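You operate a simulated robot arm through the tools that you are given. There is no shell and no other tool. Be economical: measure what you need, move in short steps, check, and stop when the job is done.

Carry out the task below with a simulated robot arm. There is one attempt and no reset: what you move stays moved.

Task
Put things in order on the right drain board. At the end: the yellow beaker is on the purple carton; the green sponge stands where the green soap bottle stood; the white press stands where the teal scrub pad stood; the green soap bottle stands where the white press stood; the teal scrub pad stands on top of the teal slip; whatever was shut is shut again. Leave all else as you found it, and nothing knocked over.
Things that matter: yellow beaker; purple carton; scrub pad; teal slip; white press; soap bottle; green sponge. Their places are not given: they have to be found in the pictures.

Only the result counts: the job must be done as asked and must still hold three seconds after the hand-in. Knocking over, shifting, dropping, spilling or breaking anything else fails it.

Robot
A 7-joint arm with a two-finger parallel gripper, fixed in place. Base frame: the origin is at the foot of the arm, x ahead of it, y to its left, z up; the work surface is at about z = 850. Units: mm, rad, N and s.
With the tool pointing down near the work surface it reaches from about 300 to 700 mm from the base axis. Its first joint turns from -1.152 to 1.152 rad. Payload 1.57 kg.
Tool frame: the origin (TCP) lies between the finger pads and is the grasp point; the fingertips stand 30 mm ahead of it; z points along the fingers, y is the line along which they close. Largest opening 110 mm; finger width 24, thickness 12; the body of the gripper, 48 by 112 mm, starts 78 mm behind the TCP.
Orientation is that of the tool frame in the base frame, as [roll, pitch, yaw] about the fixed x, y, z axes, in that order (R = Rz(yaw) Ry(pitch) Rx(roll)). With the fingers straight down and closing along the base's y, the tool's x points along the base's -x, its y along +y and its z along -z.

Tools
- The arm moves only by the tool drive_tool. Its argument "motion" is a list of rows, each a list of 7 numbers: the shift along the tool's x, y, z in units of 500 mm (1.0 is 500 mm), then the turn, a rotation vector about the tool's x, y, z in units of 45 degrees (1.0 is 45 degrees), then the gripper command, from -1 (shut) to 1 (fully open), values between in proportion. In form: [[x, y, z, wx, wy, wz, gripper], ...]. A call has 1 to 20 rows; each row is the pose to reach, as a shift and turn from the pose commanded when the call began, along the tool's axes at that moment. A call with a number of a shift or a turn outside -1 to 1 is refused whole. A row lasts 0.2 s, in which the tool goes at most 50 mm and 0.15 rad; a call with a longer step from one row to the next is refused whole, and so is a gripper value outside its range. A pose out of reach is approached as far as the arm can. The call stops where the force on the tool passes 40 N (or 10 N more than at its start, if that is more) or the arm is blocked; 0.2 s more then pass. Each finger travels about 108 mm/s and halts on what it meets, pressing with about 43 N; the grip force reading is that of the motor and also rises with nothing between the fingers. The clock runs only during rows and for 0.2 s after the last one: add rows that repeat a pose to give the fingers time. The reply holds the time, the measured pose of the TCP, the force on the tool along the base axes, the opening and the grip force, in the units named above and with some noise.
- Cameras (640 x 400 px; columns grow to the right, rows downward): "scene" is fixed at [165.7, -403.1, 1386]; the picture's right is [0.72, -0.69, 0.00], its down [-0.51, -0.53, -0.68] and it looks along [0.47, 0.49, -0.73] (base axes); focal length 214 px, centre (320, 200). "wrist" rides on the gripper at [-36, 0, -80] in the tool frame; the picture's right is [0.00, -1.00, 0.00], its down [0.97, 0.00, -0.24] and it looks along [0.24, 0.00, 0.97] (tool axes); focal length 218 px, centre (320, 200).
- get_image(camera): a new picture of that camera. It takes no simulated time.
- point_at(camera, pixels): for up to 12 pixels [column, row] of the newest picture of that camera ("zoom" is the newest enlarged one), the place [x, y, z] in the base frame of the surface seen there, good to about 3 mm. It takes no simulated time.
- enlarge(camera, box): a new picture of the part [left, top, right, bottom] of that camera's present view, enlarged. It takes no simulated time.
- close_job(): hands the job in; it is judged then, once.

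Work in short steps. Measure before you move; look again where a grasp or a placing could have gone wrong, and mend it. You have 80 turns and 54 pictures in all, those below and enlarged ones among them. Open the gripper and draw the arm clear of the work before you hand the job in, unless the task says otherwise; then end with one line.

The tools are called after "Request:" by a JSON object that holds its "op" and its "data". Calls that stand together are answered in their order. drive_tool: Moves the arm, as the interface text tells. Its arguments: {"type":"object","properties":{"motion":{"type":"array","items":{"type":"array","items":{"type":"number"}}}},"required":["motion"]} The other tools are called the same way: get_image (camera) takes a picture; point_at (camera, pixels) gives the place of the surface under pixels of a picture; enlarge (camera, box) takes an enlarged picture of a part of a camera's view; close_job () hands the job in.

At the start:

```text
t: 0.0
tcp_pos: [437.7, -8.7, 1204.3]
tool_rot: [3.14, 0.0, -3.141]
wrist_force: [-0.3, 0.5, -0.4]
gripper_width: 109.9
gripper_force: 0.1
```

scene: 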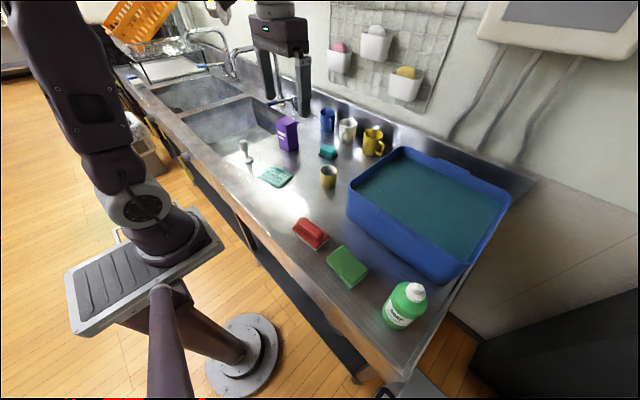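
wrist: 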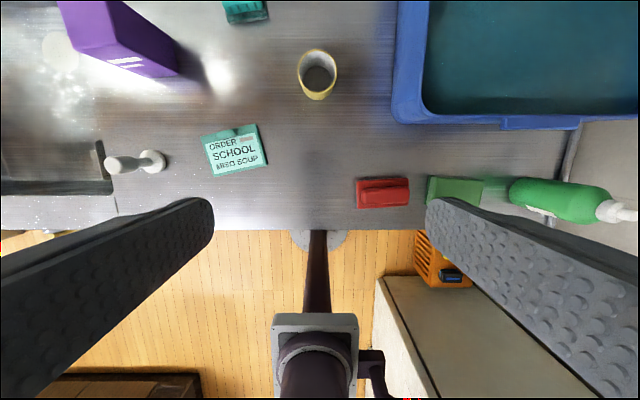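

I see the beaker near (328,177), carton (287,133), pad (328,152), slip (276,176), press (245,150), sponge (347,265) and bottle (405,303). I take enlarged views first.

Request:
{"op": "enlarge", "data": {"camera": "scene", "box": [220, 90, 400, 202]}}

Request:
{"op": "enlarge", "data": {"camera": "scene", "box": [270, 200, 470, 325]}}

```text
3.56 times, centred on (310, 146) of scene
```

zoom: 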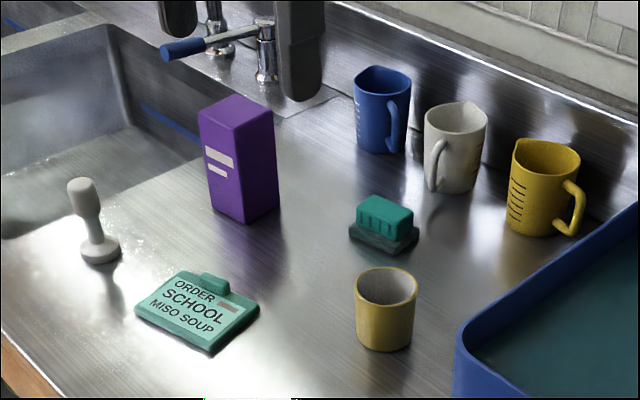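

```text
3.20 times, centred on (370, 262) of scene
```

zoom: 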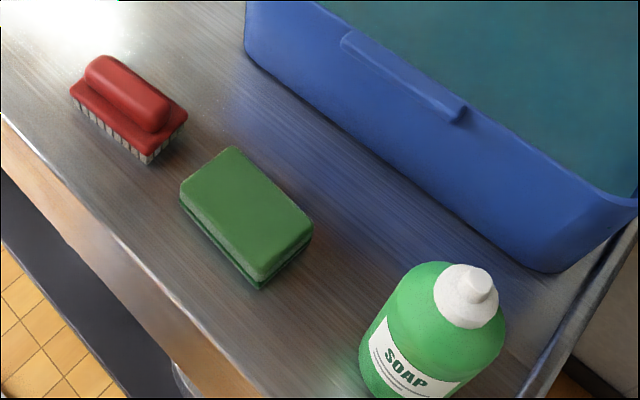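

Now I measure object positions in the second zoom (bottle, sponge, brush), and the rest in the scene picture.

Request:
{"op": "point_at", "data": {"camera": "zoom", "pixels": [[477, 280], [468, 310], [415, 290], [440, 340], [405, 385], [233, 148], [183, 190], [312, 225], [262, 275], [248, 210], [135, 90], [260, 287]]}}

Request:
{"op": "point_at", "data": {"camera": "scene", "pixels": [[328, 170], [328, 183], [320, 168], [336, 168], [287, 120], [277, 122], [297, 123], [287, 117], [289, 151], [328, 150], [276, 176], [243, 143]]}}

Request:
{"op": "enlarge", "data": {"camera": "wrist", "box": [40, 0, 360, 200]}}

```text
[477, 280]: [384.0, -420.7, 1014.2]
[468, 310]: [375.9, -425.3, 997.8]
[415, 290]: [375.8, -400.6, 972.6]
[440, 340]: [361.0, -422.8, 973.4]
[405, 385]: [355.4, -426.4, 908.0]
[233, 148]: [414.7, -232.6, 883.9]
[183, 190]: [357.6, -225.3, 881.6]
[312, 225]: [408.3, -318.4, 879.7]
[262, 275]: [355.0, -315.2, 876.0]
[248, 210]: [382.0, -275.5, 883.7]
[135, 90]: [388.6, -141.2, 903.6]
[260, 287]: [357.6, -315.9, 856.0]
```

```text
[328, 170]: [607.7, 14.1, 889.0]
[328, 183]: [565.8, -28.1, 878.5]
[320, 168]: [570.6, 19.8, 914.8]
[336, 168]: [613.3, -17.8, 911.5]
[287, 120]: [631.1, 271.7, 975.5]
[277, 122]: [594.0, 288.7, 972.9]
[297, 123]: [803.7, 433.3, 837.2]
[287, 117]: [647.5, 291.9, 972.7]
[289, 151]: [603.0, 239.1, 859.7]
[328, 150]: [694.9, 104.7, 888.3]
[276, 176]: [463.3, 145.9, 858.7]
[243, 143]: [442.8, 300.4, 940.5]
```

```text
2.00 times, centred on (200, 100) of wrist
```

zoom: 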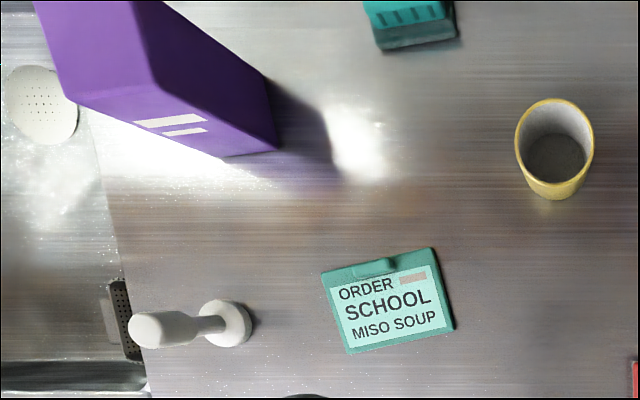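

The handled yellow jug is beyond reach (>700 mm), and the handleless yellow cup near (590,0) is the beaker. I move above the middle of the left part for a closer wrist view.

Request:
{"op": "drive_tool", "data": {"motion": [[-0.054, 0.046, 0.031, 0, 0, 0, 1], [-0.108, 0.092, 0.062, 0, 0, 0, 1], [-0.162, 0.138, 0.093, 0, 0, 0, 1], [-0.216, 0.184, 0.124, 0, 0, 0, 1], [-0.27, 0.23, 0.155, 0, 0, 0, 1], [-0.324, 0.278, 0.188, 0, 0, 0, 1], [-0.324, 0.278, 0.188, 0, 0, 0, 1]]}}

Request:
{"op": "enlarge", "data": {"camera": "wrist", "box": [240, 40, 480, 190]}}

Request:
{"op": "get_image", "data": {"camera": "wrist"}}

```text
t: 1.6
tcp_pos: [602.5, 130.8, 1111.6]
tool_rot: [-3.141, 0.001, 3.141]
wrist_force: [0.0, 0.5, 0.1]
gripper_width: 109.9
gripper_force: 0.0
```

```text
2.67 times, centred on (360, 115) of wrist
```

zoom: 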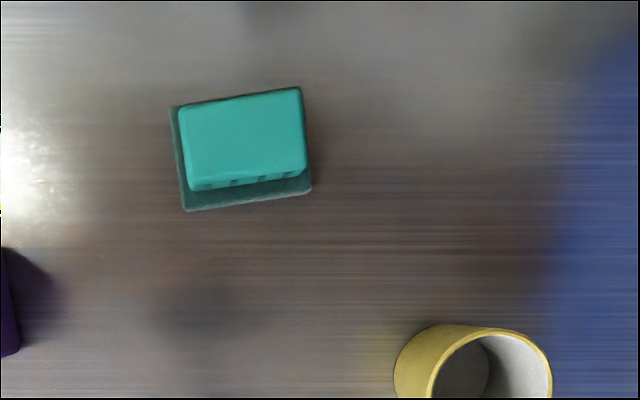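

```text
47 pictures are left
```

wrist: 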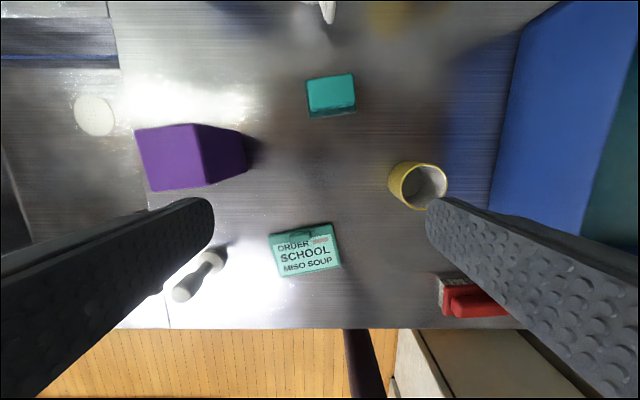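

The pad, cup, carton, slip and press are all visible. I measure corners of the pad in the zoom, and the slip, carton, press and cup in the wrist picture.

Request:
{"op": "point_at", "data": {"camera": "zoom", "pixels": [[184, 112], [297, 92], [303, 166], [194, 185], [174, 112], [186, 206], [307, 190], [245, 138], [250, 195], [440, 345], [498, 330], [546, 372]]}}

Request:
{"op": "point_at", "data": {"camera": "wrist", "pixels": [[271, 238], [329, 226], [339, 264], [283, 274], [300, 237], [139, 132], [190, 127], [205, 181], [152, 190], [186, 292], [213, 262], [306, 256]]}}

Request:
{"op": "enlarge", "data": {"camera": "wrist", "box": [160, 200, 352, 320]}}

```text
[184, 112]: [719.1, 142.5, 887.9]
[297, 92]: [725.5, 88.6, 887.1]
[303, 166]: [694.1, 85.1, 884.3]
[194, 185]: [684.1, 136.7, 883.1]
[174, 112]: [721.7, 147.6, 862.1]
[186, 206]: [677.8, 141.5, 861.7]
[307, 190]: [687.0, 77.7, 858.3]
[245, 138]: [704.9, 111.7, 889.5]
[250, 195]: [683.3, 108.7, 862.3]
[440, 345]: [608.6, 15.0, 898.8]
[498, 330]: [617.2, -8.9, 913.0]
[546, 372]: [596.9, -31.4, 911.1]
```

```text
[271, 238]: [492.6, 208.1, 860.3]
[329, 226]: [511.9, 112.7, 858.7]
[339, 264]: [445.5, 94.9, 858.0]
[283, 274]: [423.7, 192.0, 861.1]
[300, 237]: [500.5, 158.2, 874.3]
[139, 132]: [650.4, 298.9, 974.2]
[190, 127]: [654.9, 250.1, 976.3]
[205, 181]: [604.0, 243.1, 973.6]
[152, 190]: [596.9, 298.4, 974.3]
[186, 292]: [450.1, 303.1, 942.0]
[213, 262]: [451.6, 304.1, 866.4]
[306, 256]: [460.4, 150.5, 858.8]
```

```text
3.33 times, centred on (256, 260) of wrist
```

zoom: 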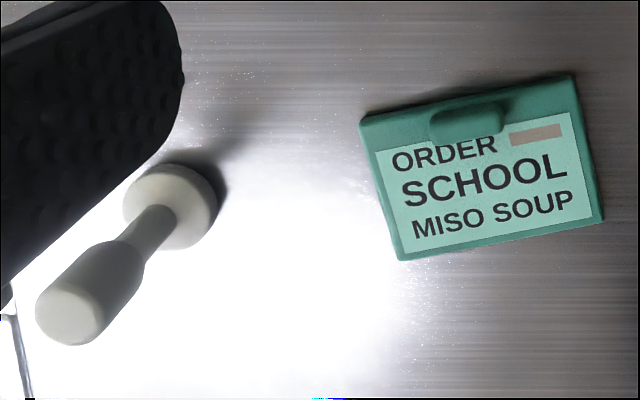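

Pad centre is about (705,113), rotated ~+8°, with a base of 65x45. The slip centre is about (468,152), rotated +11°. I check the mugs' heights and the slip clip before going in.

Request:
{"op": "point_at", "data": {"camera": "zoom", "pixels": [[432, 135], [502, 128], [470, 140], [362, 120], [574, 78], [602, 218], [400, 258], [130, 210], [175, 247], [215, 205], [165, 172], [70, 315]]}}

Request:
{"op": "get_image", "data": {"camera": "scene"}}

Request:
{"op": "point_at", "data": {"camera": "scene", "pixels": [[340, 121], [348, 138], [343, 135], [365, 132], [370, 145], [328, 125], [352, 119]]}}

```text
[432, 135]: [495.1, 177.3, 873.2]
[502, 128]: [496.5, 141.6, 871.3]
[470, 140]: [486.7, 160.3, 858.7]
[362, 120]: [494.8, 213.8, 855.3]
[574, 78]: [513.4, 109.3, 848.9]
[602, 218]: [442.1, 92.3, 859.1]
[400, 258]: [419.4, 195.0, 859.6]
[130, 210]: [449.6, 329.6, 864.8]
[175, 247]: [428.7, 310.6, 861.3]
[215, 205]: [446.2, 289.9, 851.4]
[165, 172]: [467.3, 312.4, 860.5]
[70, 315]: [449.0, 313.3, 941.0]
```

```text
45 pictures are left
```

scene: 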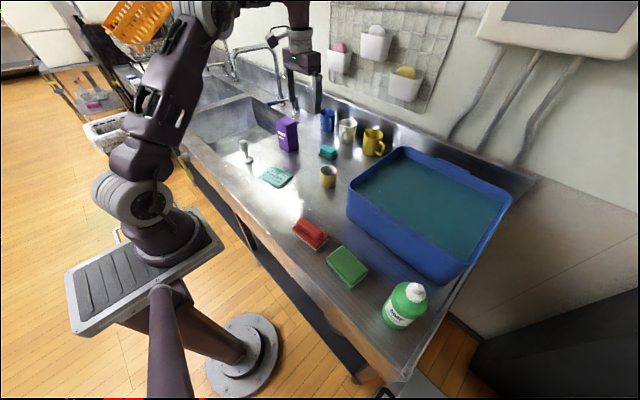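

```text
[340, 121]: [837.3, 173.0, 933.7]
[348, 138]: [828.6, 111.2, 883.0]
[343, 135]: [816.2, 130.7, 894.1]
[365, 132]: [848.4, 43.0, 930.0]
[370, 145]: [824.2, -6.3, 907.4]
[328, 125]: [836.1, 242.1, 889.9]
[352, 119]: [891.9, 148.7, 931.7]
```

Mugs are at x>815, clear. I go hover over the pad with yaw +8°, at z≈990.

Request:
{"op": "drive_tool", "data": {"motion": [[-0.04, -0.007, 0.048, 0, 0, -0.04, 1], [-0.08, -0.014, 0.096, 0, 0, -0.08, 1], [-0.12, -0.021, 0.144, 0, 0, -0.12, 1], [-0.16, -0.028, 0.192, 0, 0, -0.17, 1], [-0.205, -0.036, 0.24, 0, 0, -0.17, 1], [-0.205, -0.036, 0.24, 0, 0, -0.17, 1]]}}

Request:
{"op": "get_image", "data": {"camera": "wrist"}}

```text
t: 3.0
tcp_pos: [679.1, 109.6, 996.0]
tool_rot: [3.142, 0.0, -3.008]
wrist_force: [0.8, -0.8, 0.5]
gripper_width: 110.2
gripper_force: 0.0
out of reach, approached as far as the arm can: row 4, 5, 6
```

```text
44 pictures are left
```

wrist: 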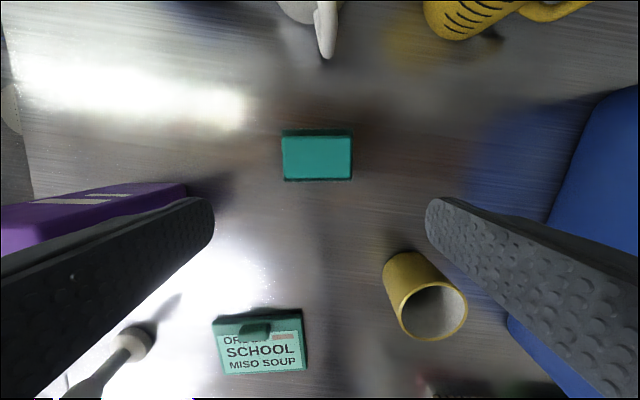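

The arm reaches only x=679 with the tool vertical. I tilt the fingers outward ~20° (about tool y) to gain reach, and read where it goes.

Request:
{"op": "drive_tool", "data": {"motion": [[0, 0, 0, 0, -0.15, 0, 1], [0, 0, 0, 0, -0.3, 0, 1], [0, 0, 0, 0, -0.45, 0, 1], [0, 0, 0, 0, -0.45, 0, 1]]}}

```text
t: 4.0
tcp_pos: [677.8, 108.7, 997.9]
tool_rot: [-3.142, 0.354, -3.009]
wrist_force: [-0.6, -0.2, -0.4]
gripper_width: 109.8
gripper_force: 0.1
```

Tilt is now 20° outward. I descend along to TCP ≈(699,112,897), fingers straddling the pad.

Request:
{"op": "drive_tool", "data": {"motion": [[0.01, 0, 0.07, 0, 0, 0, 1], [0.02, 0.001, 0.14, 0, 0, 0, 1], [0.03, 0.001, 0.204, 0, 0, 0, 1], [0.03, 0.001, 0.204, 0, 0, 0, 1]]}}

Request:
{"op": "get_image", "data": {"camera": "wrist"}}

```text
t: 5.0
tcp_pos: [702.2, 113.9, 898.5]
tool_rot: [-3.142, 0.356, -3.007]
wrist_force: [0.5, -0.3, -0.1]
gripper_width: 110.1
gripper_force: 0.1
```

```text
43 pictures are left
```

wrist: 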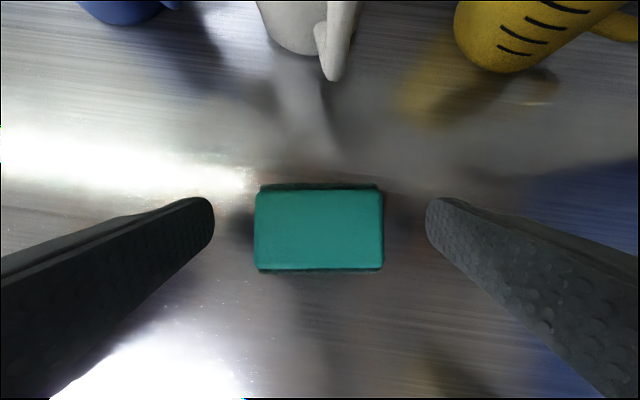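

The pad is centred between the fingers (255–383). Closing.

Request:
{"op": "drive_tool", "data": {"motion": [[0, 0, 0.002, 0, 0, 0, -0.5], [0, 0, 0.002, 0, 0, 0, -1], [0, 0, 0.002, 0, 0, 0, -1], [0, 0, 0.002, 0, 0, 0, -1]]}}

```text
t: 6.0
tcp_pos: [699.4, 112.8, 896.9]
tool_rot: [3.141, 0.355, -3.01]
wrist_force: [-0.2, -0.4, -0.1]
gripper_width: 58.9
gripper_force: 42.9
```

Gripped at 58.9 mm. I lift 60 mm and carry to above the slip, with +3.8° more yaw.

Request:
{"op": "drive_tool", "data": {"motion": [[-0.021, 0, -0.056, 0, 0, 0, -1], [-0.042, 0, -0.113, 0, 0, 0, -1], [0.0325, 0.023, -0.1405, 0, 0, 0, -1], [0.107, 0.046, -0.168, -0.01, 0, -0.02, -1], [0.1815, 0.069, -0.1955, -0.015, 0, -0.04, -1], [0.256, 0.092, -0.223, -0.02, 0, -0.06, -1], [0.3305, 0.115, -0.2505, -0.029, 0, -0.079, -1], [0.405, 0.138, -0.278, -0.029, 0, -0.079, -1], [0.405, 0.138, -0.278, -0.029, 0, -0.079, -1]]}}

Request:
{"op": "get_image", "data": {"camera": "wrist"}}

```text
t: 8.0
tcp_pos: [454.3, 148.3, 956.1]
tool_rot: [3.141, 0.355, -2.944]
wrist_force: [-0.8, 0.4, -0.1]
gripper_width: 58.9
gripper_force: 42.6
```

```text
42 pictures are left
```

wrist: 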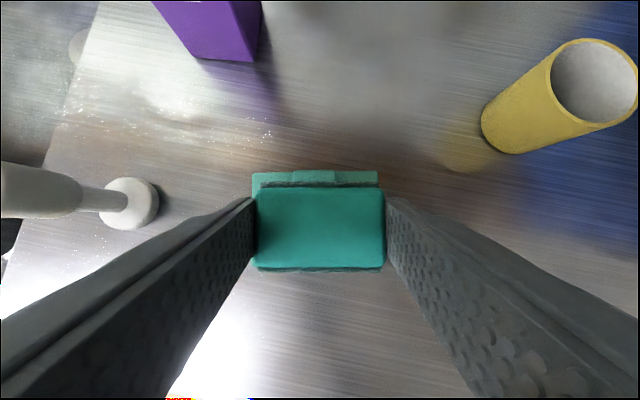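

Aligned with the slip (columns 252–380). I lower to TCP z≈906.5.

Request:
{"op": "drive_tool", "data": {"motion": [[0.017, 0.001, 0.046, 0, 0, 0, -1], [0.0285, 0.002, 0.077, 0, 0, 0, -1], [0.0344, 0.002, 0.093, 0, 0, 0, -1], [0.0344, 0.002, 0.093, 0, 0, 0, -1]]}}

Request:
{"op": "enlarge", "data": {"camera": "scene", "box": [220, 120, 348, 200]}}

```text
t: 9.0
tcp_pos: [453.5, 149.7, 907.6]
tool_rot: [3.14, 0.354, -2.943]
wrist_force: [-2.5, -1.9, 8.9]
gripper_width: 58.8
gripper_force: 42.8
```

```text
5.00 times, centred on (284, 160) of scene
```

zoom: 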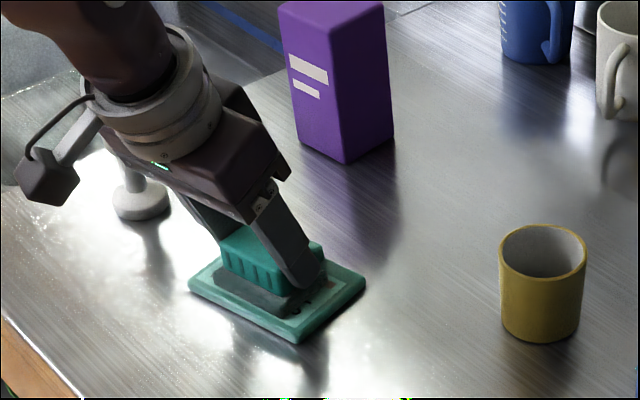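

Contact reads 8.9 N, so the pad is seated on the slip. I open and rise along the tool axis.

Request:
{"op": "drive_tool", "data": {"motion": [[0.0344, 0.0, 0.0, 0, 0, 0, 0.5]]}}

```text
t: 9.4
tcp_pos: [437.8, 147.1, 901.2]
tool_rot: [-3.14, 0.355, -2.944]
wrist_force: [0.7, -0.5, -0.3]
gripper_width: 82.4
gripper_force: 0.1
```

That row wrongly included a 17 mm shift along tool x while opening. I rise and check whether the pad moved.

Request:
{"op": "drive_tool", "data": {"motion": [[0, 0, -0.08, 0, 0, 0, 1], [0, 0, -0.16, 0, 0, 0, 1], [0, 0, -0.24, 0, 0, 0, 1], [0, 0, -0.24, 0, 0, 0, 1]]}}

Request:
{"op": "enlarge", "data": {"camera": "wrist", "box": [200, 80, 440, 230]}}

Request:
{"op": "enlarge", "data": {"camera": "scene", "box": [220, 120, 348, 200]}}

```text
t: 10.4
tcp_pos: [397.2, 139.4, 1012.9]
tool_rot: [3.141, 0.351, -2.942]
wrist_force: [-0.8, -0.3, 0.5]
gripper_width: 109.7
gripper_force: 0.0
out of reach, approached as far as the arm can: row 3
```

```text
2.67 times, centred on (320, 155) of wrist
```

zoom: 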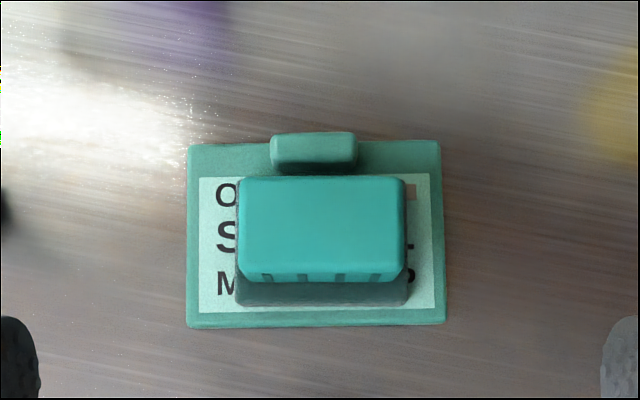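

```text
5.00 times, centred on (284, 160) of scene
```

zoom: 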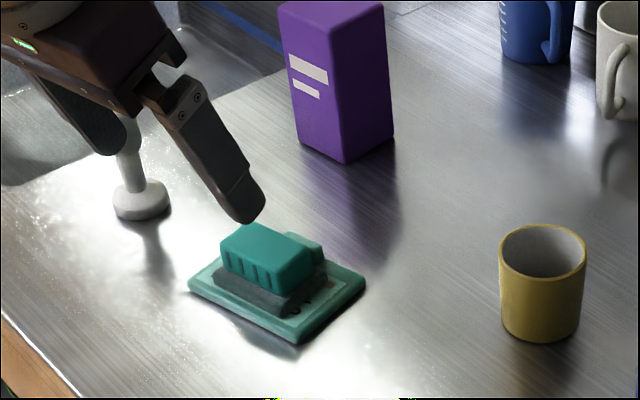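

The pad sits squarely on the slip, clear of the clip, and the slip is unmoved. Next is the press: I hover over ≈(448,308) at z≈1012.

Request:
{"op": "drive_tool", "data": {"motion": [[-0.031, 0.062, 0.012, 0, 0, 0, 1], [-0.062, 0.124, 0.023, 0, 0, 0, 1], [-0.094, 0.187, 0.035, 0, 0, 0, 1], [-0.125, 0.249, 0.046, 0, 0, 0, 1], [-0.157, 0.311, 0.058, 0, 0, 0, 1], [-0.157, 0.311, 0.058, 0, 0, 0, 1]]}}

Request:
{"op": "get_image", "data": {"camera": "wrist"}}

```text
t: 11.8
tcp_pos: [447.1, 307.1, 1013.6]
tool_rot: [-3.141, 0.352, -2.941]
wrist_force: [0.8, 0.1, 0.2]
gripper_width: 110.0
gripper_force: 0.1
```

```text
38 pictures are left
```

wrist: 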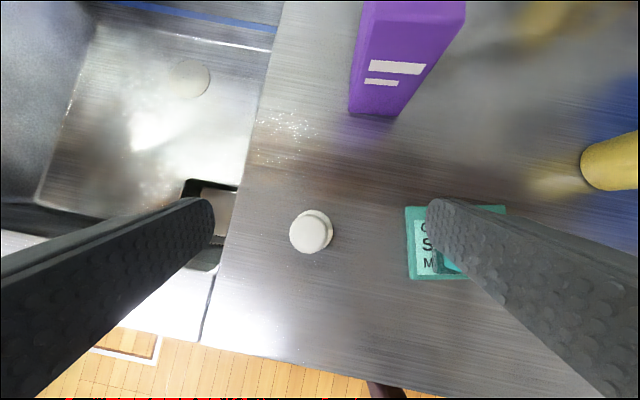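

The press head is at (311,232), with the base just showing behind it. I measure both.

Request:
{"op": "point_at", "data": {"camera": "wrist", "pixels": [[311, 232], [292, 232], [329, 234], [311, 250], [311, 213], [331, 222], [324, 213]]}}

```text
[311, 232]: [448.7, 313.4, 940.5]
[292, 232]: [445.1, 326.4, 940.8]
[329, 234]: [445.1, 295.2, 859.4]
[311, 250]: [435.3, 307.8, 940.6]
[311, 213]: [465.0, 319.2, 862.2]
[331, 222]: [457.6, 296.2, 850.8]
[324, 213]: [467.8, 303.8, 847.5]
```

Head centre is ≈(448.5,312), with the base concentric. I descend and close at z≈927.

Request:
{"op": "drive_tool", "data": {"motion": [[0.02, 0.004, 0.054, 0, 0, 0, 1], [0.04, 0.008, 0.108, 0, 0, 0, 1], [0.061, 0.008, 0.162, 0, 0, 0, 1], [0.061, 0.008, 0.162, 0, 0, 0, 0.5], [0.061, 0.008, 0.162, 0, 0, 0, 0.0], [0.061, 0.008, 0.162, 0, 0, 0, -0.4]]}}

Request:
{"op": "get_image", "data": {"camera": "wrist"}}

```text
t: 13.2
tcp_pos: [444.8, 309.5, 926.0]
tool_rot: [3.141, 0.353, -2.943]
wrist_force: [-0.4, 0.5, 0.1]
gripper_width: 33.1
gripper_force: 0.5
```

```text
37 pictures are left
```

wrist: 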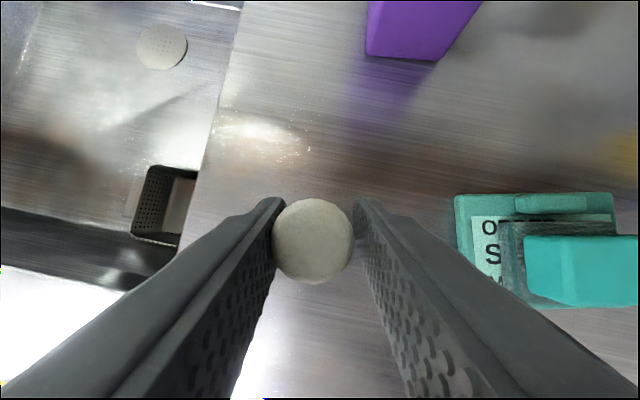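

The head is about 1.5 mm left of centre. I nudge by that and close.

Request:
{"op": "drive_tool", "data": {"motion": [[0, 0.003, 0, 0, 0, 0, -0.4], [0, 0.003, 0, 0, 0, 0, -0.7], [0, 0.003, 0, 0, 0, 0, -1], [0, 0.003, 0, 0, 0, 0, -1]]}}

```text
t: 14.2
tcp_pos: [445.1, 310.9, 926.2]
tool_rot: [-3.141, 0.354, -2.942]
wrist_force: [0.7, 0.4, 1.4]
gripper_width: 27.8
gripper_force: 37.7
```

Gripped at 27.8 mm. I lift 70 mm, go right past the carton, then out to above the old pad spot.

Request:
{"op": "drive_tool", "data": {"motion": [[-0.024, 0, -0.066, 0, 0, 0, -1], [-0.048, 0, -0.131, 0, 0, 0, -1], [-0.042, -0.08, -0.133, 0, 0, 0, -1], [-0.037, -0.159, -0.135, 0, 0, 0, -1], [-0.031, -0.239, -0.138, 0, 0, 0, -1], [-0.026, -0.318, -0.14, 0, 0, 0, -1], [-0.02, -0.398, -0.142, 0, 0, 0, -1], [-0.091, -0.4135, -0.116, 0, 0, 0, -1], [-0.162, -0.429, -0.09, 0, 0, 0, -1], [-0.233, -0.4445, -0.0635, 0, 0, 0, -1], [-0.304, -0.46, -0.037, 0, 0, 0, -1], [-0.375, -0.4755, -0.011, 0, 0, 0, -1], [-0.446, -0.491, 0.015, 0, 0, 0, -1], [-0.446, -0.491, 0.015, 0, 0, 0, -1]]}}

Request:
{"op": "get_image", "data": {"camera": "wrist"}}

```text
t: 17.2
tcp_pos: [704.9, 113.5, 997.2]
tool_rot: [-3.141, 0.352, -2.943]
wrist_force: [0.7, 0.6, -0.7]
gripper_width: 27.7
gripper_force: 38.3
```

```text
36 pictures are left
```

wrist: 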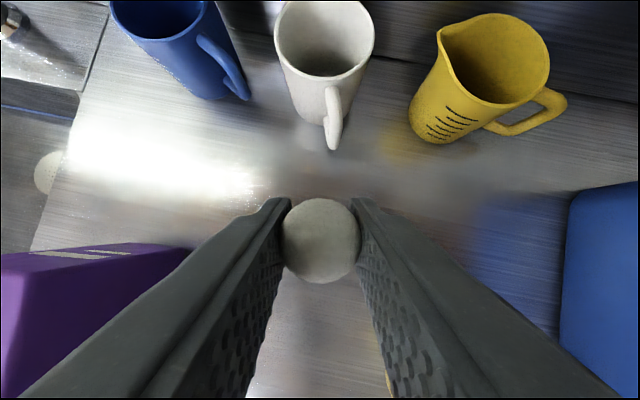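

The spot below is clear. I lower to z≈926.

Request:
{"op": "drive_tool", "data": {"motion": [[0.02, 0, 0.05, 0, 0, 0, -1], [0.04, 0, 0.1, 0, 0, 0, -1], [0.049, 0, 0.123, 0, 0, 0, -1], [0.0525, 0, 0.1315, 0, 0, 0, -1], [0.0525, 0, 0.1315, 0, 0, 0, -1]]}}

Request:
{"op": "enlarge", "data": {"camera": "scene", "box": [270, 100, 398, 180]}}

```text
t: 18.4
tcp_pos: [702.6, 113.8, 926.0]
tool_rot: [-3.141, 0.353, -2.943]
wrist_force: [-0.3, -0.4, 3.7]
gripper_width: 27.5
gripper_force: 38.4
```

```text
5.00 times, centred on (334, 140) of scene
```

zoom: 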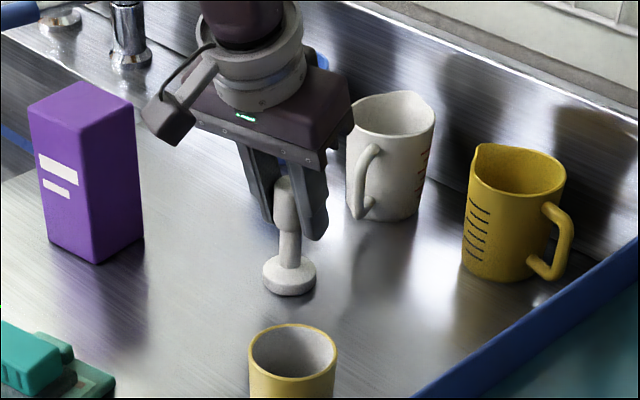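

The press is upright and touching (3.7 N). I release without moving, then retreat back along the tool axis.

Request:
{"op": "drive_tool", "data": {"motion": [[0, 0, 0, 0, 0, 0, -0.2], [0, 0, 0, 0, 0, 0, 0.3], [0, 0, 0, 0, 0, 0, 0.3], [0, 0, -0.08, 0, 0, 0, 0.3], [0, 0, -0.16, 0, 0, 0, 0.3], [0, 0, -0.24, 0, 0, 0, 0.5], [0, 0, -0.24, 0, 0, 0, 1]]}}

Request:
{"op": "get_image", "data": {"camera": "wrist"}}

```text
t: 20.0
tcp_pos: [662.1, 105.4, 1039.4]
tool_rot: [3.141, 0.354, -2.944]
wrist_force: [0.2, 0.7, 0.4]
gripper_width: 110.0
gripper_force: 0.0
```

```text
34 pictures are left
```

wrist: 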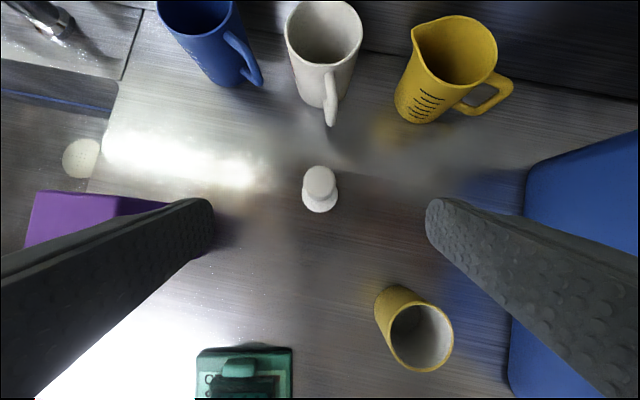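

The press stands well. I measure it, the cup rim and the tub's near wall.

Request:
{"op": "point_at", "data": {"camera": "wrist", "pixels": [[320, 177], [306, 205], [335, 205], [320, 211], [392, 340], [451, 340], [421, 370], [424, 305], [376, 305], [512, 320], [529, 200], [515, 385]]}}

Request:
{"op": "enlarge", "data": {"camera": "scene", "box": [270, 100, 398, 180]}}

```text
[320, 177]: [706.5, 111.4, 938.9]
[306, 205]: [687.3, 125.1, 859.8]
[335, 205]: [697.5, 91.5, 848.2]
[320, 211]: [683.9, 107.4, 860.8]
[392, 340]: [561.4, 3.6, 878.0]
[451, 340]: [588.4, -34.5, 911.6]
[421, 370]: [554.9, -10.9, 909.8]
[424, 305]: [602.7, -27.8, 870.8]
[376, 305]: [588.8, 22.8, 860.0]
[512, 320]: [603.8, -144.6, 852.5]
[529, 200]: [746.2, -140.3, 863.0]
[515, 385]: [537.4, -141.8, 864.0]
```

```text
5.00 times, centred on (334, 140) of scene
```

zoom: 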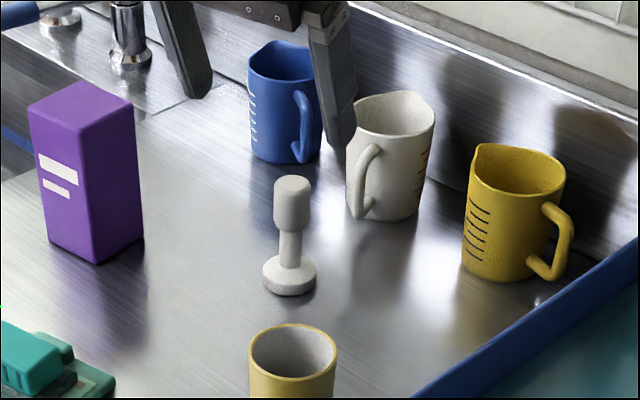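

Press is centred at ≈(706,111), good. Cup centre is ≈(586,-3.5), radius 30, rim z=912. I move over it and down to z≈893, with the gripper at 100 mm.

Request:
{"op": "drive_tool", "data": {"motion": [[0.056, -0.046, 0.006, 0, 0, 0, 1], [0.112, -0.092, 0.012, 0, 0, 0, 1], [0.168, -0.138, 0.018, 0, 0, 0, 1], [0.223, -0.183, 0.024, 0, 0, 0, 1], [0.223, -0.183, 0.024, 0, 0, 0, 1], [0.245, -0.183, 0.084, 0, 0, 0, 1], [0.267, -0.183, 0.145, 0, 0, 0, 1], [0.29, -0.183, 0.206, 0, 0, 0, 1], [0.29, -0.183, 0.206, 0, 0, 0, 1]]}}

Request:
{"op": "get_image", "data": {"camera": "wrist"}}

```text
t: 22.0
tcp_pos: [579.1, -4.8, 891.7]
tool_rot: [3.141, 0.353, -2.942]
wrist_force: [-0.3, -0.9, 0.2]
gripper_width: 110.4
gripper_force: 0.1
```

```text
32 pictures are left
```

wrist: 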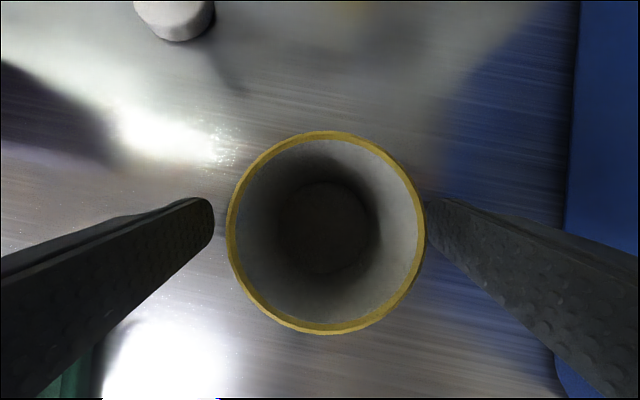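

The cup centre is at column 326, ~2 mm right of centre. I correct that and close.

Request:
{"op": "drive_tool", "data": {"motion": [[-0.004, -0.004, 0, 0, 0, 0, 0.6], [-0.004, -0.004, 0, 0, 0, 0, 0.2], [-0.004, -0.004, 0, 0, 0, 0, 0.0], [-0.004, -0.004, 0, 0, 0, 0, -0.5], [-0.004, -0.004, 0, 0, 0, 0, -0.5]]}}

```text
t: 23.2
tcp_pos: [582.6, -5.7, 892.5]
tool_rot: [3.141, 0.354, -2.943]
wrist_force: [-0.4, 0.7, 0.1]
gripper_width: 58.1
gripper_force: 43.3
```

Gripped at 58.1 mm. I lift 158 mm and carry it to above the carton's centre (626,272).

Request:
{"op": "drive_tool", "data": {"motion": [[-0.027, 0, -0.074, 0, 0, 0, -0.5], [-0.054, 0, -0.148, 0, 0, 0, -0.5], [-0.082, 0, -0.222, 0, 0, 0, -0.5], [-0.109, 0, -0.296, 0, 0, 0, -0.5], [-0.134, 0.075, -0.287, 0, 0, 0, -0.5], [-0.16, 0.151, -0.277, 0, 0, 0, -0.5], [-0.185, 0.226, -0.268, 0, 0, 0, -0.5], [-0.21, 0.302, -0.259, 0, 0, 0, -0.5], [-0.236, 0.377, -0.25, 0, 0, 0, -0.5], [-0.261, 0.452, -0.24, 0, 0, 0, -0.5], [-0.286, 0.528, -0.231, 0, 0, 0, -0.5], [-0.286, 0.528, -0.231, 0, 0, 0, -0.5]]}}

Request:
{"op": "get_image", "data": {"camera": "wrist"}}

Request:
{"op": "enlarge", "data": {"camera": "scene", "box": [220, 70, 348, 150]}}

```text
t: 25.8
tcp_pos: [621.9, 273.4, 1049.5]
tool_rot: [-3.141, 0.352, -2.942]
wrist_force: [-0.7, 0.7, 0.4]
gripper_width: 57.9
gripper_force: 43.3
```

```text
31 pictures are left
```

wrist: 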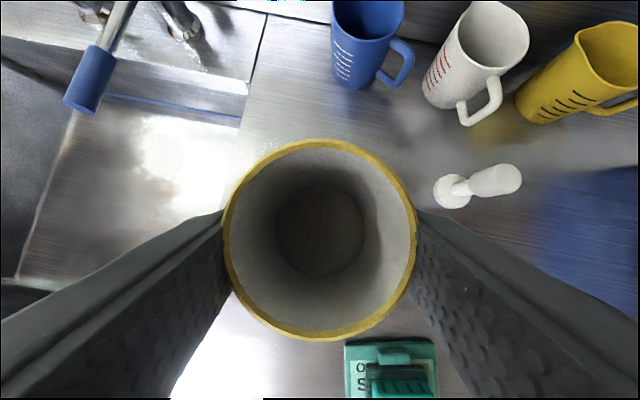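

```text
5.00 times, centred on (284, 110) of scene
```

zoom: 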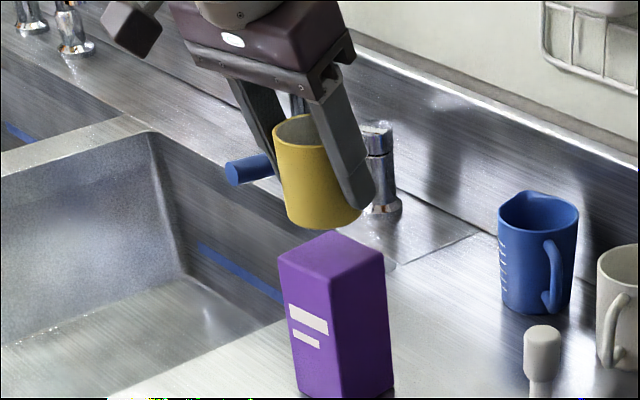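

The cup is above the carton. I lower ~32 mm to z≈1017.

Request:
{"op": "drive_tool", "data": {"motion": [[0.01, -0.001, 0.027, 0, 0, 0, -0.5], [0.017, -0.001, 0.046, 0, 0, 0, -0.5], [0.02, -0.001, 0.055, 0, 0, 0, -0.5], [0.022, -0.001, 0.06, 0, 0, 0, -0.5], [0.022, -0.001, 0.06, 0, 0, 0, -0.5]]}}

Request:
{"op": "enlarge", "data": {"camera": "scene", "box": [220, 70, 348, 150]}}

```text
t: 27.0
tcp_pos: [621.4, 271.5, 1018.4]
tool_rot: [3.141, 0.354, -2.944]
wrist_force: [0.4, -0.5, -1.4]
gripper_width: 58.0
gripper_force: 42.6
```

```text
5.00 times, centred on (284, 110) of scene
```

zoom: 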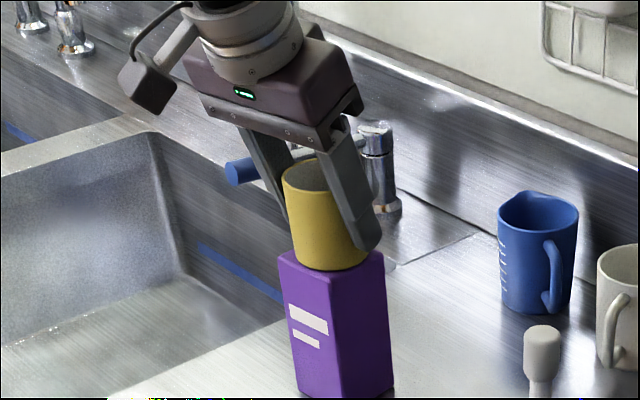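

Centred, but not touching yet. I lower in ~1 mm steps.

Request:
{"op": "drive_tool", "data": {"motion": [[0.0007, 0, 0.0019, 0, 0, 0, -0.5], [0.0007, 0, 0.0019, 0, 0, 0, -0.5], [0.0014, 0, 0.0037, 0, 0, 0, -0.5], [0.0014, 0, 0.0037, 0, 0, 0, -0.5]]}}

```text
t: 28.0
tcp_pos: [623.5, 271.4, 1016.7]
tool_rot: [3.141, 0.357, -2.942]
wrist_force: [-1.1, 0.0, 9.3]
gripper_width: 57.9
gripper_force: 43.1
```

Contact reads 9.3 N. I release, opening moderately with no shift, then retreat along the tool axis.

Request:
{"op": "drive_tool", "data": {"motion": [[0, 0, 0, 0, 0, 0, 0.2], [0, 0, 0, 0, 0, 0, 0.5], [0, 0, 0, 0, 0, 0, 0.8], [0, 0, 0, 0, 0, 0, 0.8], [0, 0, -0.06, 0, 0, 0, 0.8], [0, 0, -0.12, 0, 0, 0, 0.8], [0, 0, -0.18, 0, 0, 0, 1], [0, 0, -0.18, 0, 0, 0, 1]]}}

Request:
{"op": "get_image", "data": {"camera": "scene"}}

Request:
{"op": "enlarge", "data": {"camera": "scene", "box": [220, 70, 348, 150]}}

```text
t: 29.8
tcp_pos: [591.1, 264.9, 1102.1]
tool_rot: [-3.141, 0.355, -2.942]
wrist_force: [0.7, -0.4, 0.6]
gripper_width: 110.0
gripper_force: 0.0
```

```text
28 pictures are left
```

scene: 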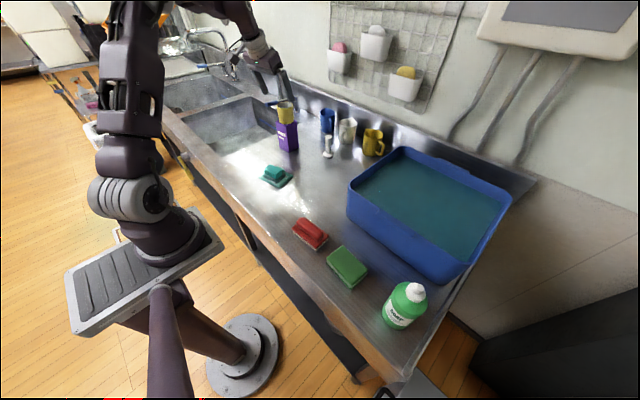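

```text
5.00 times, centred on (284, 110) of scene
```

zoom: 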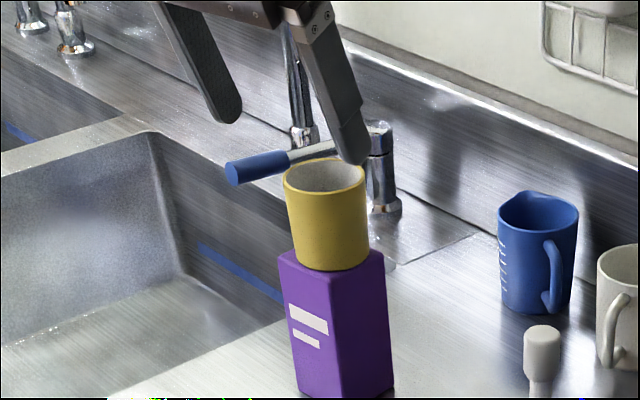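

Beaker stands on the carton; everything else is in place. Now I travel toward the bottle side, untilting the tool on the way.

Request:
{"op": "drive_tool", "data": {"motion": [[0.05, -0.06, -0.028, 0, 0, 0, 1], [0.1, -0.12, -0.056, 0, 0.06, 0, 1], [0.155, -0.18, -0.085, 0, 0.14, 0, 1], [0.21, -0.25, -0.113, 0, 0.22, 0, 1], [0.265, -0.32, -0.141, 0, 0.3, 0, 1], [0.32, -0.39, -0.17, 0, 0.38, 0, 1], [0.376, -0.455, -0.198, 0, 0.45, 0, 1], [0.376, -0.455, -0.198, 0, 0.45, 0, 1]]}}

```text
t: 31.6
tcp_pos: [428.7, -0.0, 1127.6]
tool_rot: [3.141, -0.001, -2.945]
wrist_force: [-0.1, -0.6, 0.2]
gripper_width: 109.9
gripper_force: 0.0
```

Vertical again. I go to above the sponge/bottle area, squaring the yaw.

Request:
{"op": "drive_tool", "data": {"motion": [[0.031, -0.08, 0, 0, 0, 0.05, 1], [0.062, -0.16, 0, 0, 0, 0.1, 1], [0.093, -0.24, 0, 0, 0, 0.15, 1], [0.125, -0.32, 0, 0, 0, 0.2, 1], [0.156, -0.4, 0, 0, 0, 0.25, 1], [0.187, -0.48, 0, 0, 0, 0.25, 1], [0.218, -0.56, 0, 0, 0, 0.25, 1], [0.249, -0.643, 0, 0, 0, 0.25, 1], [0.249, -0.643, 0, 0, 0, 0.25, 1]]}}

Request:
{"op": "get_image", "data": {"camera": "wrist"}}

```text
t: 33.6
tcp_pos: [371.5, -340.2, 1128.1]
tool_rot: [3.141, -0.001, -3.137]
wrist_force: [-0.2, -0.1, -0.3]
gripper_width: 110.4
gripper_force: 0.1
```

```text
26 pictures are left
```

wrist: 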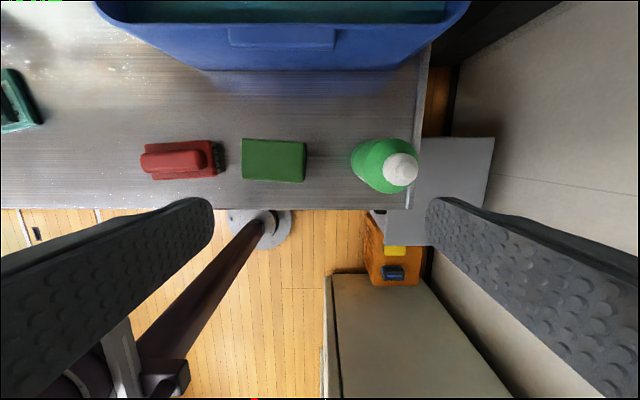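

The bottle is at (385,165), sponge (273,160), tub edge at row ~70. I measure details.

Request:
{"op": "point_at", "data": {"camera": "wrist", "pixels": [[401, 169], [417, 170], [400, 154], [400, 185], [352, 158], [372, 190], [375, 142], [362, 160], [246, 141], [304, 146], [301, 180], [243, 177]]}}

Request:
{"op": "enlarge", "data": {"camera": "wrist", "box": [220, 60, 460, 210]}}

```text
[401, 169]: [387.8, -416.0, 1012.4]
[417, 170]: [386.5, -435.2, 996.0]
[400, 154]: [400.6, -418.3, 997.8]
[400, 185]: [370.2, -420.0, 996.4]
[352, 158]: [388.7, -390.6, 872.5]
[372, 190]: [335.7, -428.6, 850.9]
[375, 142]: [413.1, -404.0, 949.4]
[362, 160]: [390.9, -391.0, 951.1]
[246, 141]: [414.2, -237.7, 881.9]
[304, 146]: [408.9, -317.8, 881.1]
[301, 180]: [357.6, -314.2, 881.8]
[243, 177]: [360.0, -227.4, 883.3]
```

```text
2.67 times, centred on (340, 135) of wrist
```

zoom: 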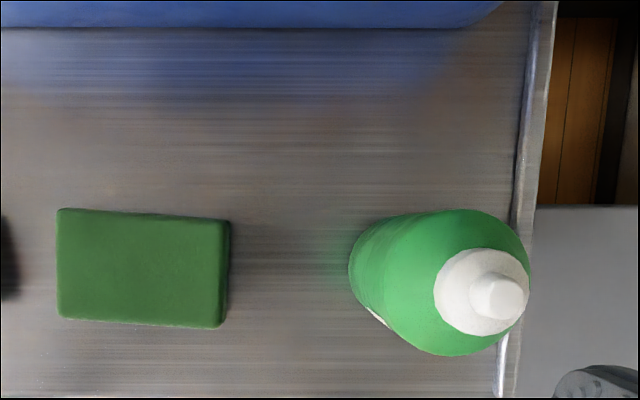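

Bottle centre is ≈(385.5,-419), radius ~31. Sponge centre is ≈(385,-274.5), about 86x55. I check the board's rim and edge around the bottle, since the sponge must fit there.

Request:
{"op": "point_at", "data": {"camera": "zoom", "pixels": [[510, 150], [520, 150], [530, 150], [540, 120], [485, 380], [497, 380], [506, 390], [512, 200], [300, 390], [450, 380], [420, 30], [500, 100]]}}

Request:
{"op": "enlarge", "data": {"camera": "scene", "box": [320, 270, 480, 370]}}

```text
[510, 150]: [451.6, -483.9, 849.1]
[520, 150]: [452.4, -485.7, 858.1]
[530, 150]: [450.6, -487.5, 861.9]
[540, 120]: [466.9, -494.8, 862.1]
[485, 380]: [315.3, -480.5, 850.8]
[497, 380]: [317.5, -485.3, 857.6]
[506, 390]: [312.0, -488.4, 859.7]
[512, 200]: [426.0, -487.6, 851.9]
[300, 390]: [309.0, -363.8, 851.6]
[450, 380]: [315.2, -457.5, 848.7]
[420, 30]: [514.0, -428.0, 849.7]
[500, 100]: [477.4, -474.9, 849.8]
```

```text
4.00 times, centred on (400, 320) of scene
```

zoom: 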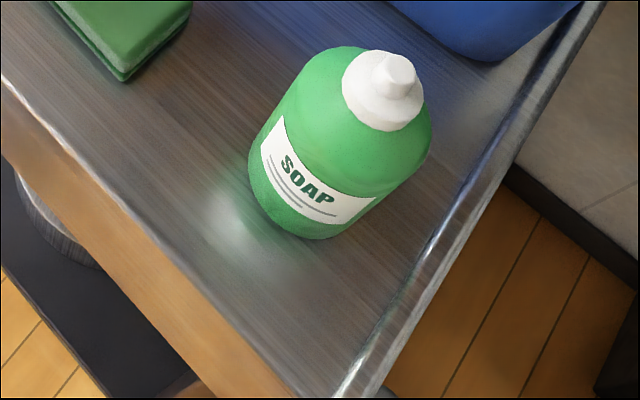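

There's enough room; the rim is at y=-484. I hover over the bottle at z≈1060 and check alignment.

Request:
{"op": "drive_tool", "data": {"motion": [[-0.01, -0.053, 0.045, 0, 0, 0, 1], [-0.02, -0.106, 0.09, 0, 0, 0, 1], [-0.028, -0.158, 0.136, 0, 0, 0, 1], [-0.028, -0.158, 0.136, 0, 0, 0, 1]]}}

Request:
{"op": "get_image", "data": {"camera": "wrist"}}

```text
t: 34.6
tcp_pos: [386.6, -417.2, 1060.5]
tool_rot: [3.141, 0.001, -3.138]
wrist_force: [-0.8, -0.1, -0.7]
gripper_width: 110.1
gripper_force: 0.1
```

```text
23 pictures are left
```

wrist: 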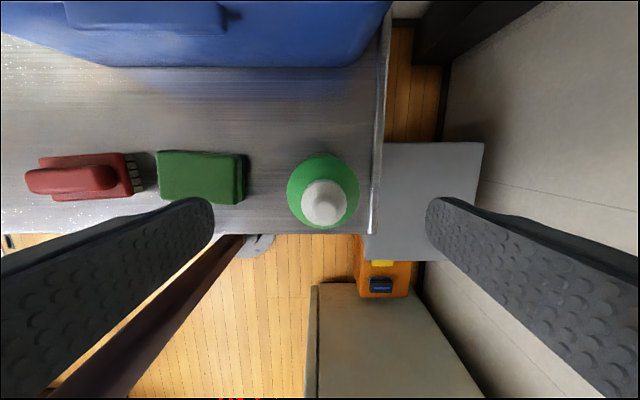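

The bottle is round, centred at column ~323. I measure its edges once more.

Request:
{"op": "point_at", "data": {"camera": "wrist", "pixels": [[323, 202], [323, 183], [323, 222], [303, 202], [344, 202], [323, 158], [292, 190], [354, 190]]}}

```text
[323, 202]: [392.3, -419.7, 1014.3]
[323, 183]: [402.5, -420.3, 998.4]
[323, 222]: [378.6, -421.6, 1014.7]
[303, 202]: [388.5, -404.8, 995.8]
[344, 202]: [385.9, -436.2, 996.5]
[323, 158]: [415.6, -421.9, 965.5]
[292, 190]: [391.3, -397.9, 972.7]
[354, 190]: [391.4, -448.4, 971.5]
```

Centre is ≈(386,-420.5). I descend to z≈946 and close.

Request:
{"op": "drive_tool", "data": {"motion": [[0, -0.006, 0.07, 0, 0, 0, 1], [0, -0.006, 0.14, 0, 0, 0, 1], [0, -0.006, 0.2, 0, 0, 0, 1], [0, -0.006, 0.229, 0, 0, 0, 1], [0, -0.006, 0.229, 0, 0, 0, 0.6], [0, -0.006, 0.229, 0, 0, 0, 0.2], [0, -0.006, 0.229, 0, 0, 0, -0.2], [0, -0.006, 0.229, 0, 0, 0, -0.6], [0, -0.006, 0.229, 0, 0, 0, -0.6]]}}

Request:
{"op": "get_image", "data": {"camera": "wrist"}}

```text
t: 36.6
tcp_pos: [387.0, -421.1, 945.9]
tool_rot: [3.14, -0.001, -3.14]
wrist_force: [-0.2, 0.5, -0.4]
gripper_width: 60.8
gripper_force: 42.8
```

```text
22 pictures are left
```

wrist: 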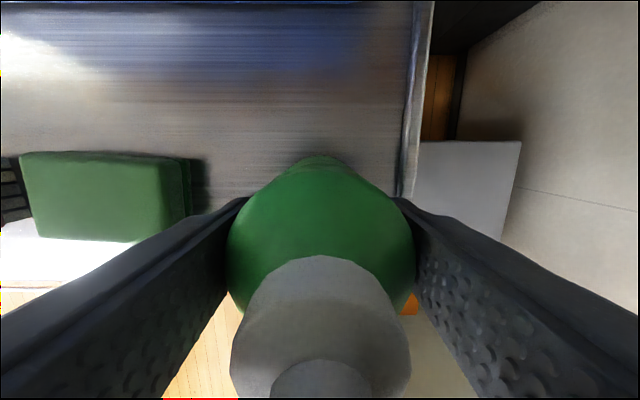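

Gripped at 60.8 mm. I lift 90 mm and carry left, in two halves.

Request:
{"op": "drive_tool", "data": {"motion": [[0, 0, -0.06, 0, 0, 0, -0.6], [0, 0, -0.12, 0, 0, 0, -0.6], [0, 0, -0.18, 0, 0, 0, -0.6], [-0.004, 0.05, -0.18, 0, 0, 0, -0.6], [-0.01, 0.125, -0.18, 0, 0, 0, -0.6], [-0.017, 0.2, -0.18, 0, 0, 0, -0.6], [-0.024, 0.28, -0.18, 0, 0, 0, -0.6], [-0.03, 0.36, -0.18, 0, 0, 0, -0.6], [-0.037, 0.44, -0.18, 0, 0, 0, -0.6], [-0.044, 0.52, -0.18, 0, 0, 0, -0.6], [-0.05, 0.6, -0.18, 0, 0, 0, -0.6], [-0.056, 0.67, -0.18, 0, 0, 0, -0.6], [-0.062, 0.73, -0.18, 0, 0, 0, -0.6], [-0.062, 0.73, -0.18, 0, 0, 0, -0.6]]}}

```text
t: 39.6
tcp_pos: [417.6, -56.4, 1037.0]
tool_rot: [-3.14, 0.001, -3.14]
wrist_force: [-0.6, -0.6, -2.4]
gripper_width: 60.5
gripper_force: 43.4
```

The hold is steady. I carry on to above the press's old spot (448.5,311.5).

Request:
{"op": "drive_tool", "data": {"motion": [[-0.004, 0.06, 0, 0, 0, 0, -0.6], [-0.01, 0.135, 0, 0, 0, 0, -0.6], [-0.017, 0.21, 0, 0, 0, 0, -0.6], [-0.024, 0.29, 0, 0, 0, 0, -0.6], [-0.03, 0.37, 0, 0, 0, 0, -0.6], [-0.037, 0.45, 0, 0, 0, 0, -0.6], [-0.044, 0.53, 0, 0, 0, 0, -0.6], [-0.05, 0.61, 0, 0, 0, 0, -0.6], [-0.057, 0.68, 0, 0, 0, 0, -0.6], [-0.062, 0.735, 0, 0, 0, 0, -0.6], [-0.062, 0.735, 0, 0, 0, 0, -0.6]]}}

Request:
{"op": "get_image", "data": {"camera": "wrist"}}

Request:
{"op": "get_image", "data": {"camera": "scene"}}

```text
t: 42.0
tcp_pos: [444.9, 310.7, 1036.8]
tool_rot: [3.141, 0.001, -3.139]
wrist_force: [0.3, -1.2, -2.5]
gripper_width: 60.6
gripper_force: 42.8
```

```text
21 pictures are left
```

wrist: 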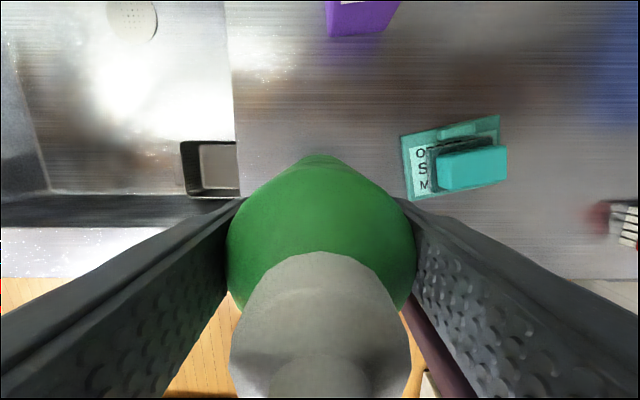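

```text
20 pictures are left
```

scene: 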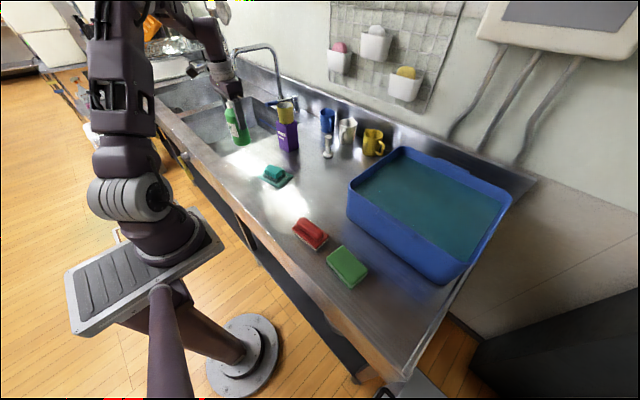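

I check how far the sink's edge is from the drop spot.

Request:
{"op": "point_at", "data": {"camera": "wrist", "pixels": [[244, 150], [234, 130], [246, 180], [228, 140], [242, 195], [150, 250]]}}

```text
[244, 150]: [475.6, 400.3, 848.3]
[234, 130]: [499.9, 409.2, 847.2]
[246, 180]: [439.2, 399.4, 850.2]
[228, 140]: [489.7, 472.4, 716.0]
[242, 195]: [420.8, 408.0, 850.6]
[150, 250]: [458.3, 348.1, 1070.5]
```

The sink edge is at y≈405, clear. I lower to z≈946.

Request:
{"op": "drive_tool", "data": {"motion": [[-0.003, 0, 0.07, 0, 0, 0, -0.6], [-0.003, 0, 0.14, 0, 0, 0, -0.6], [-0.003, 0, 0.172, 0, 0, 0, -0.6], [-0.003, 0, 0.18, 0, 0, 0, -0.6], [-0.003, 0, 0.182, 0, 0, 0, -0.6], [-0.003, 0, 0.182, 0, 0, 0, -0.6]]}}

```text
t: 43.4
tcp_pos: [447.3, 310.1, 946.1]
tool_rot: [3.14, 0.002, -3.138]
wrist_force: [-8.4, -3.1, 30.0]
gripper_width: 60.4
gripper_force: 42.9
```

30 N contact is a bit hard. I back off 1 mm, then release and rise.

Request:
{"op": "drive_tool", "data": {"motion": [[0, 0, -0.002, 0, 0, 0, -0.6], [0, 0, -0.002, 0, 0, 0, -0.6]]}}

```text
t: 44.0
tcp_pos: [446.5, 310.9, 946.3]
tool_rot: [3.141, -0.001, -3.138]
wrist_force: [-5.4, 0.0, 17.1]
gripper_width: 60.6
gripper_force: 43.6
```

Request:
{"op": "drive_tool", "data": {"motion": [[0, 0, -0.002, 0, 0, 0, -0.6], [0, 0, -0.002, 0, 0, 0, 0.2], [0, 0, -0.002, 0, 0, 0, 0.6], [0, 0, -0.002, 0, 0, 0, 1], [0, 0, -0.002, 0, 0, 0, 1], [0, 0, -0.08, 0, 0, 0, 1], [0, 0, -0.16, 0, 0, 0, 1], [0, 0, -0.24, 0, 0, 0, 1], [0, 0, -0.24, 0, 0, 0, 1]]}}

Request:
{"op": "get_image", "data": {"camera": "wrist"}}

```text
t: 46.0
tcp_pos: [450.6, 310.0, 1067.3]
tool_rot: [3.14, 0.0, -3.137]
wrist_force: [-0.7, -0.1, -0.6]
gripper_width: 110.0
gripper_force: 0.0
```

```text
19 pictures are left
```

wrist: 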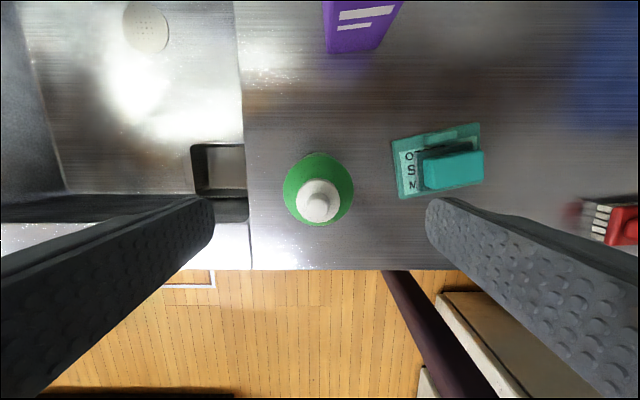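

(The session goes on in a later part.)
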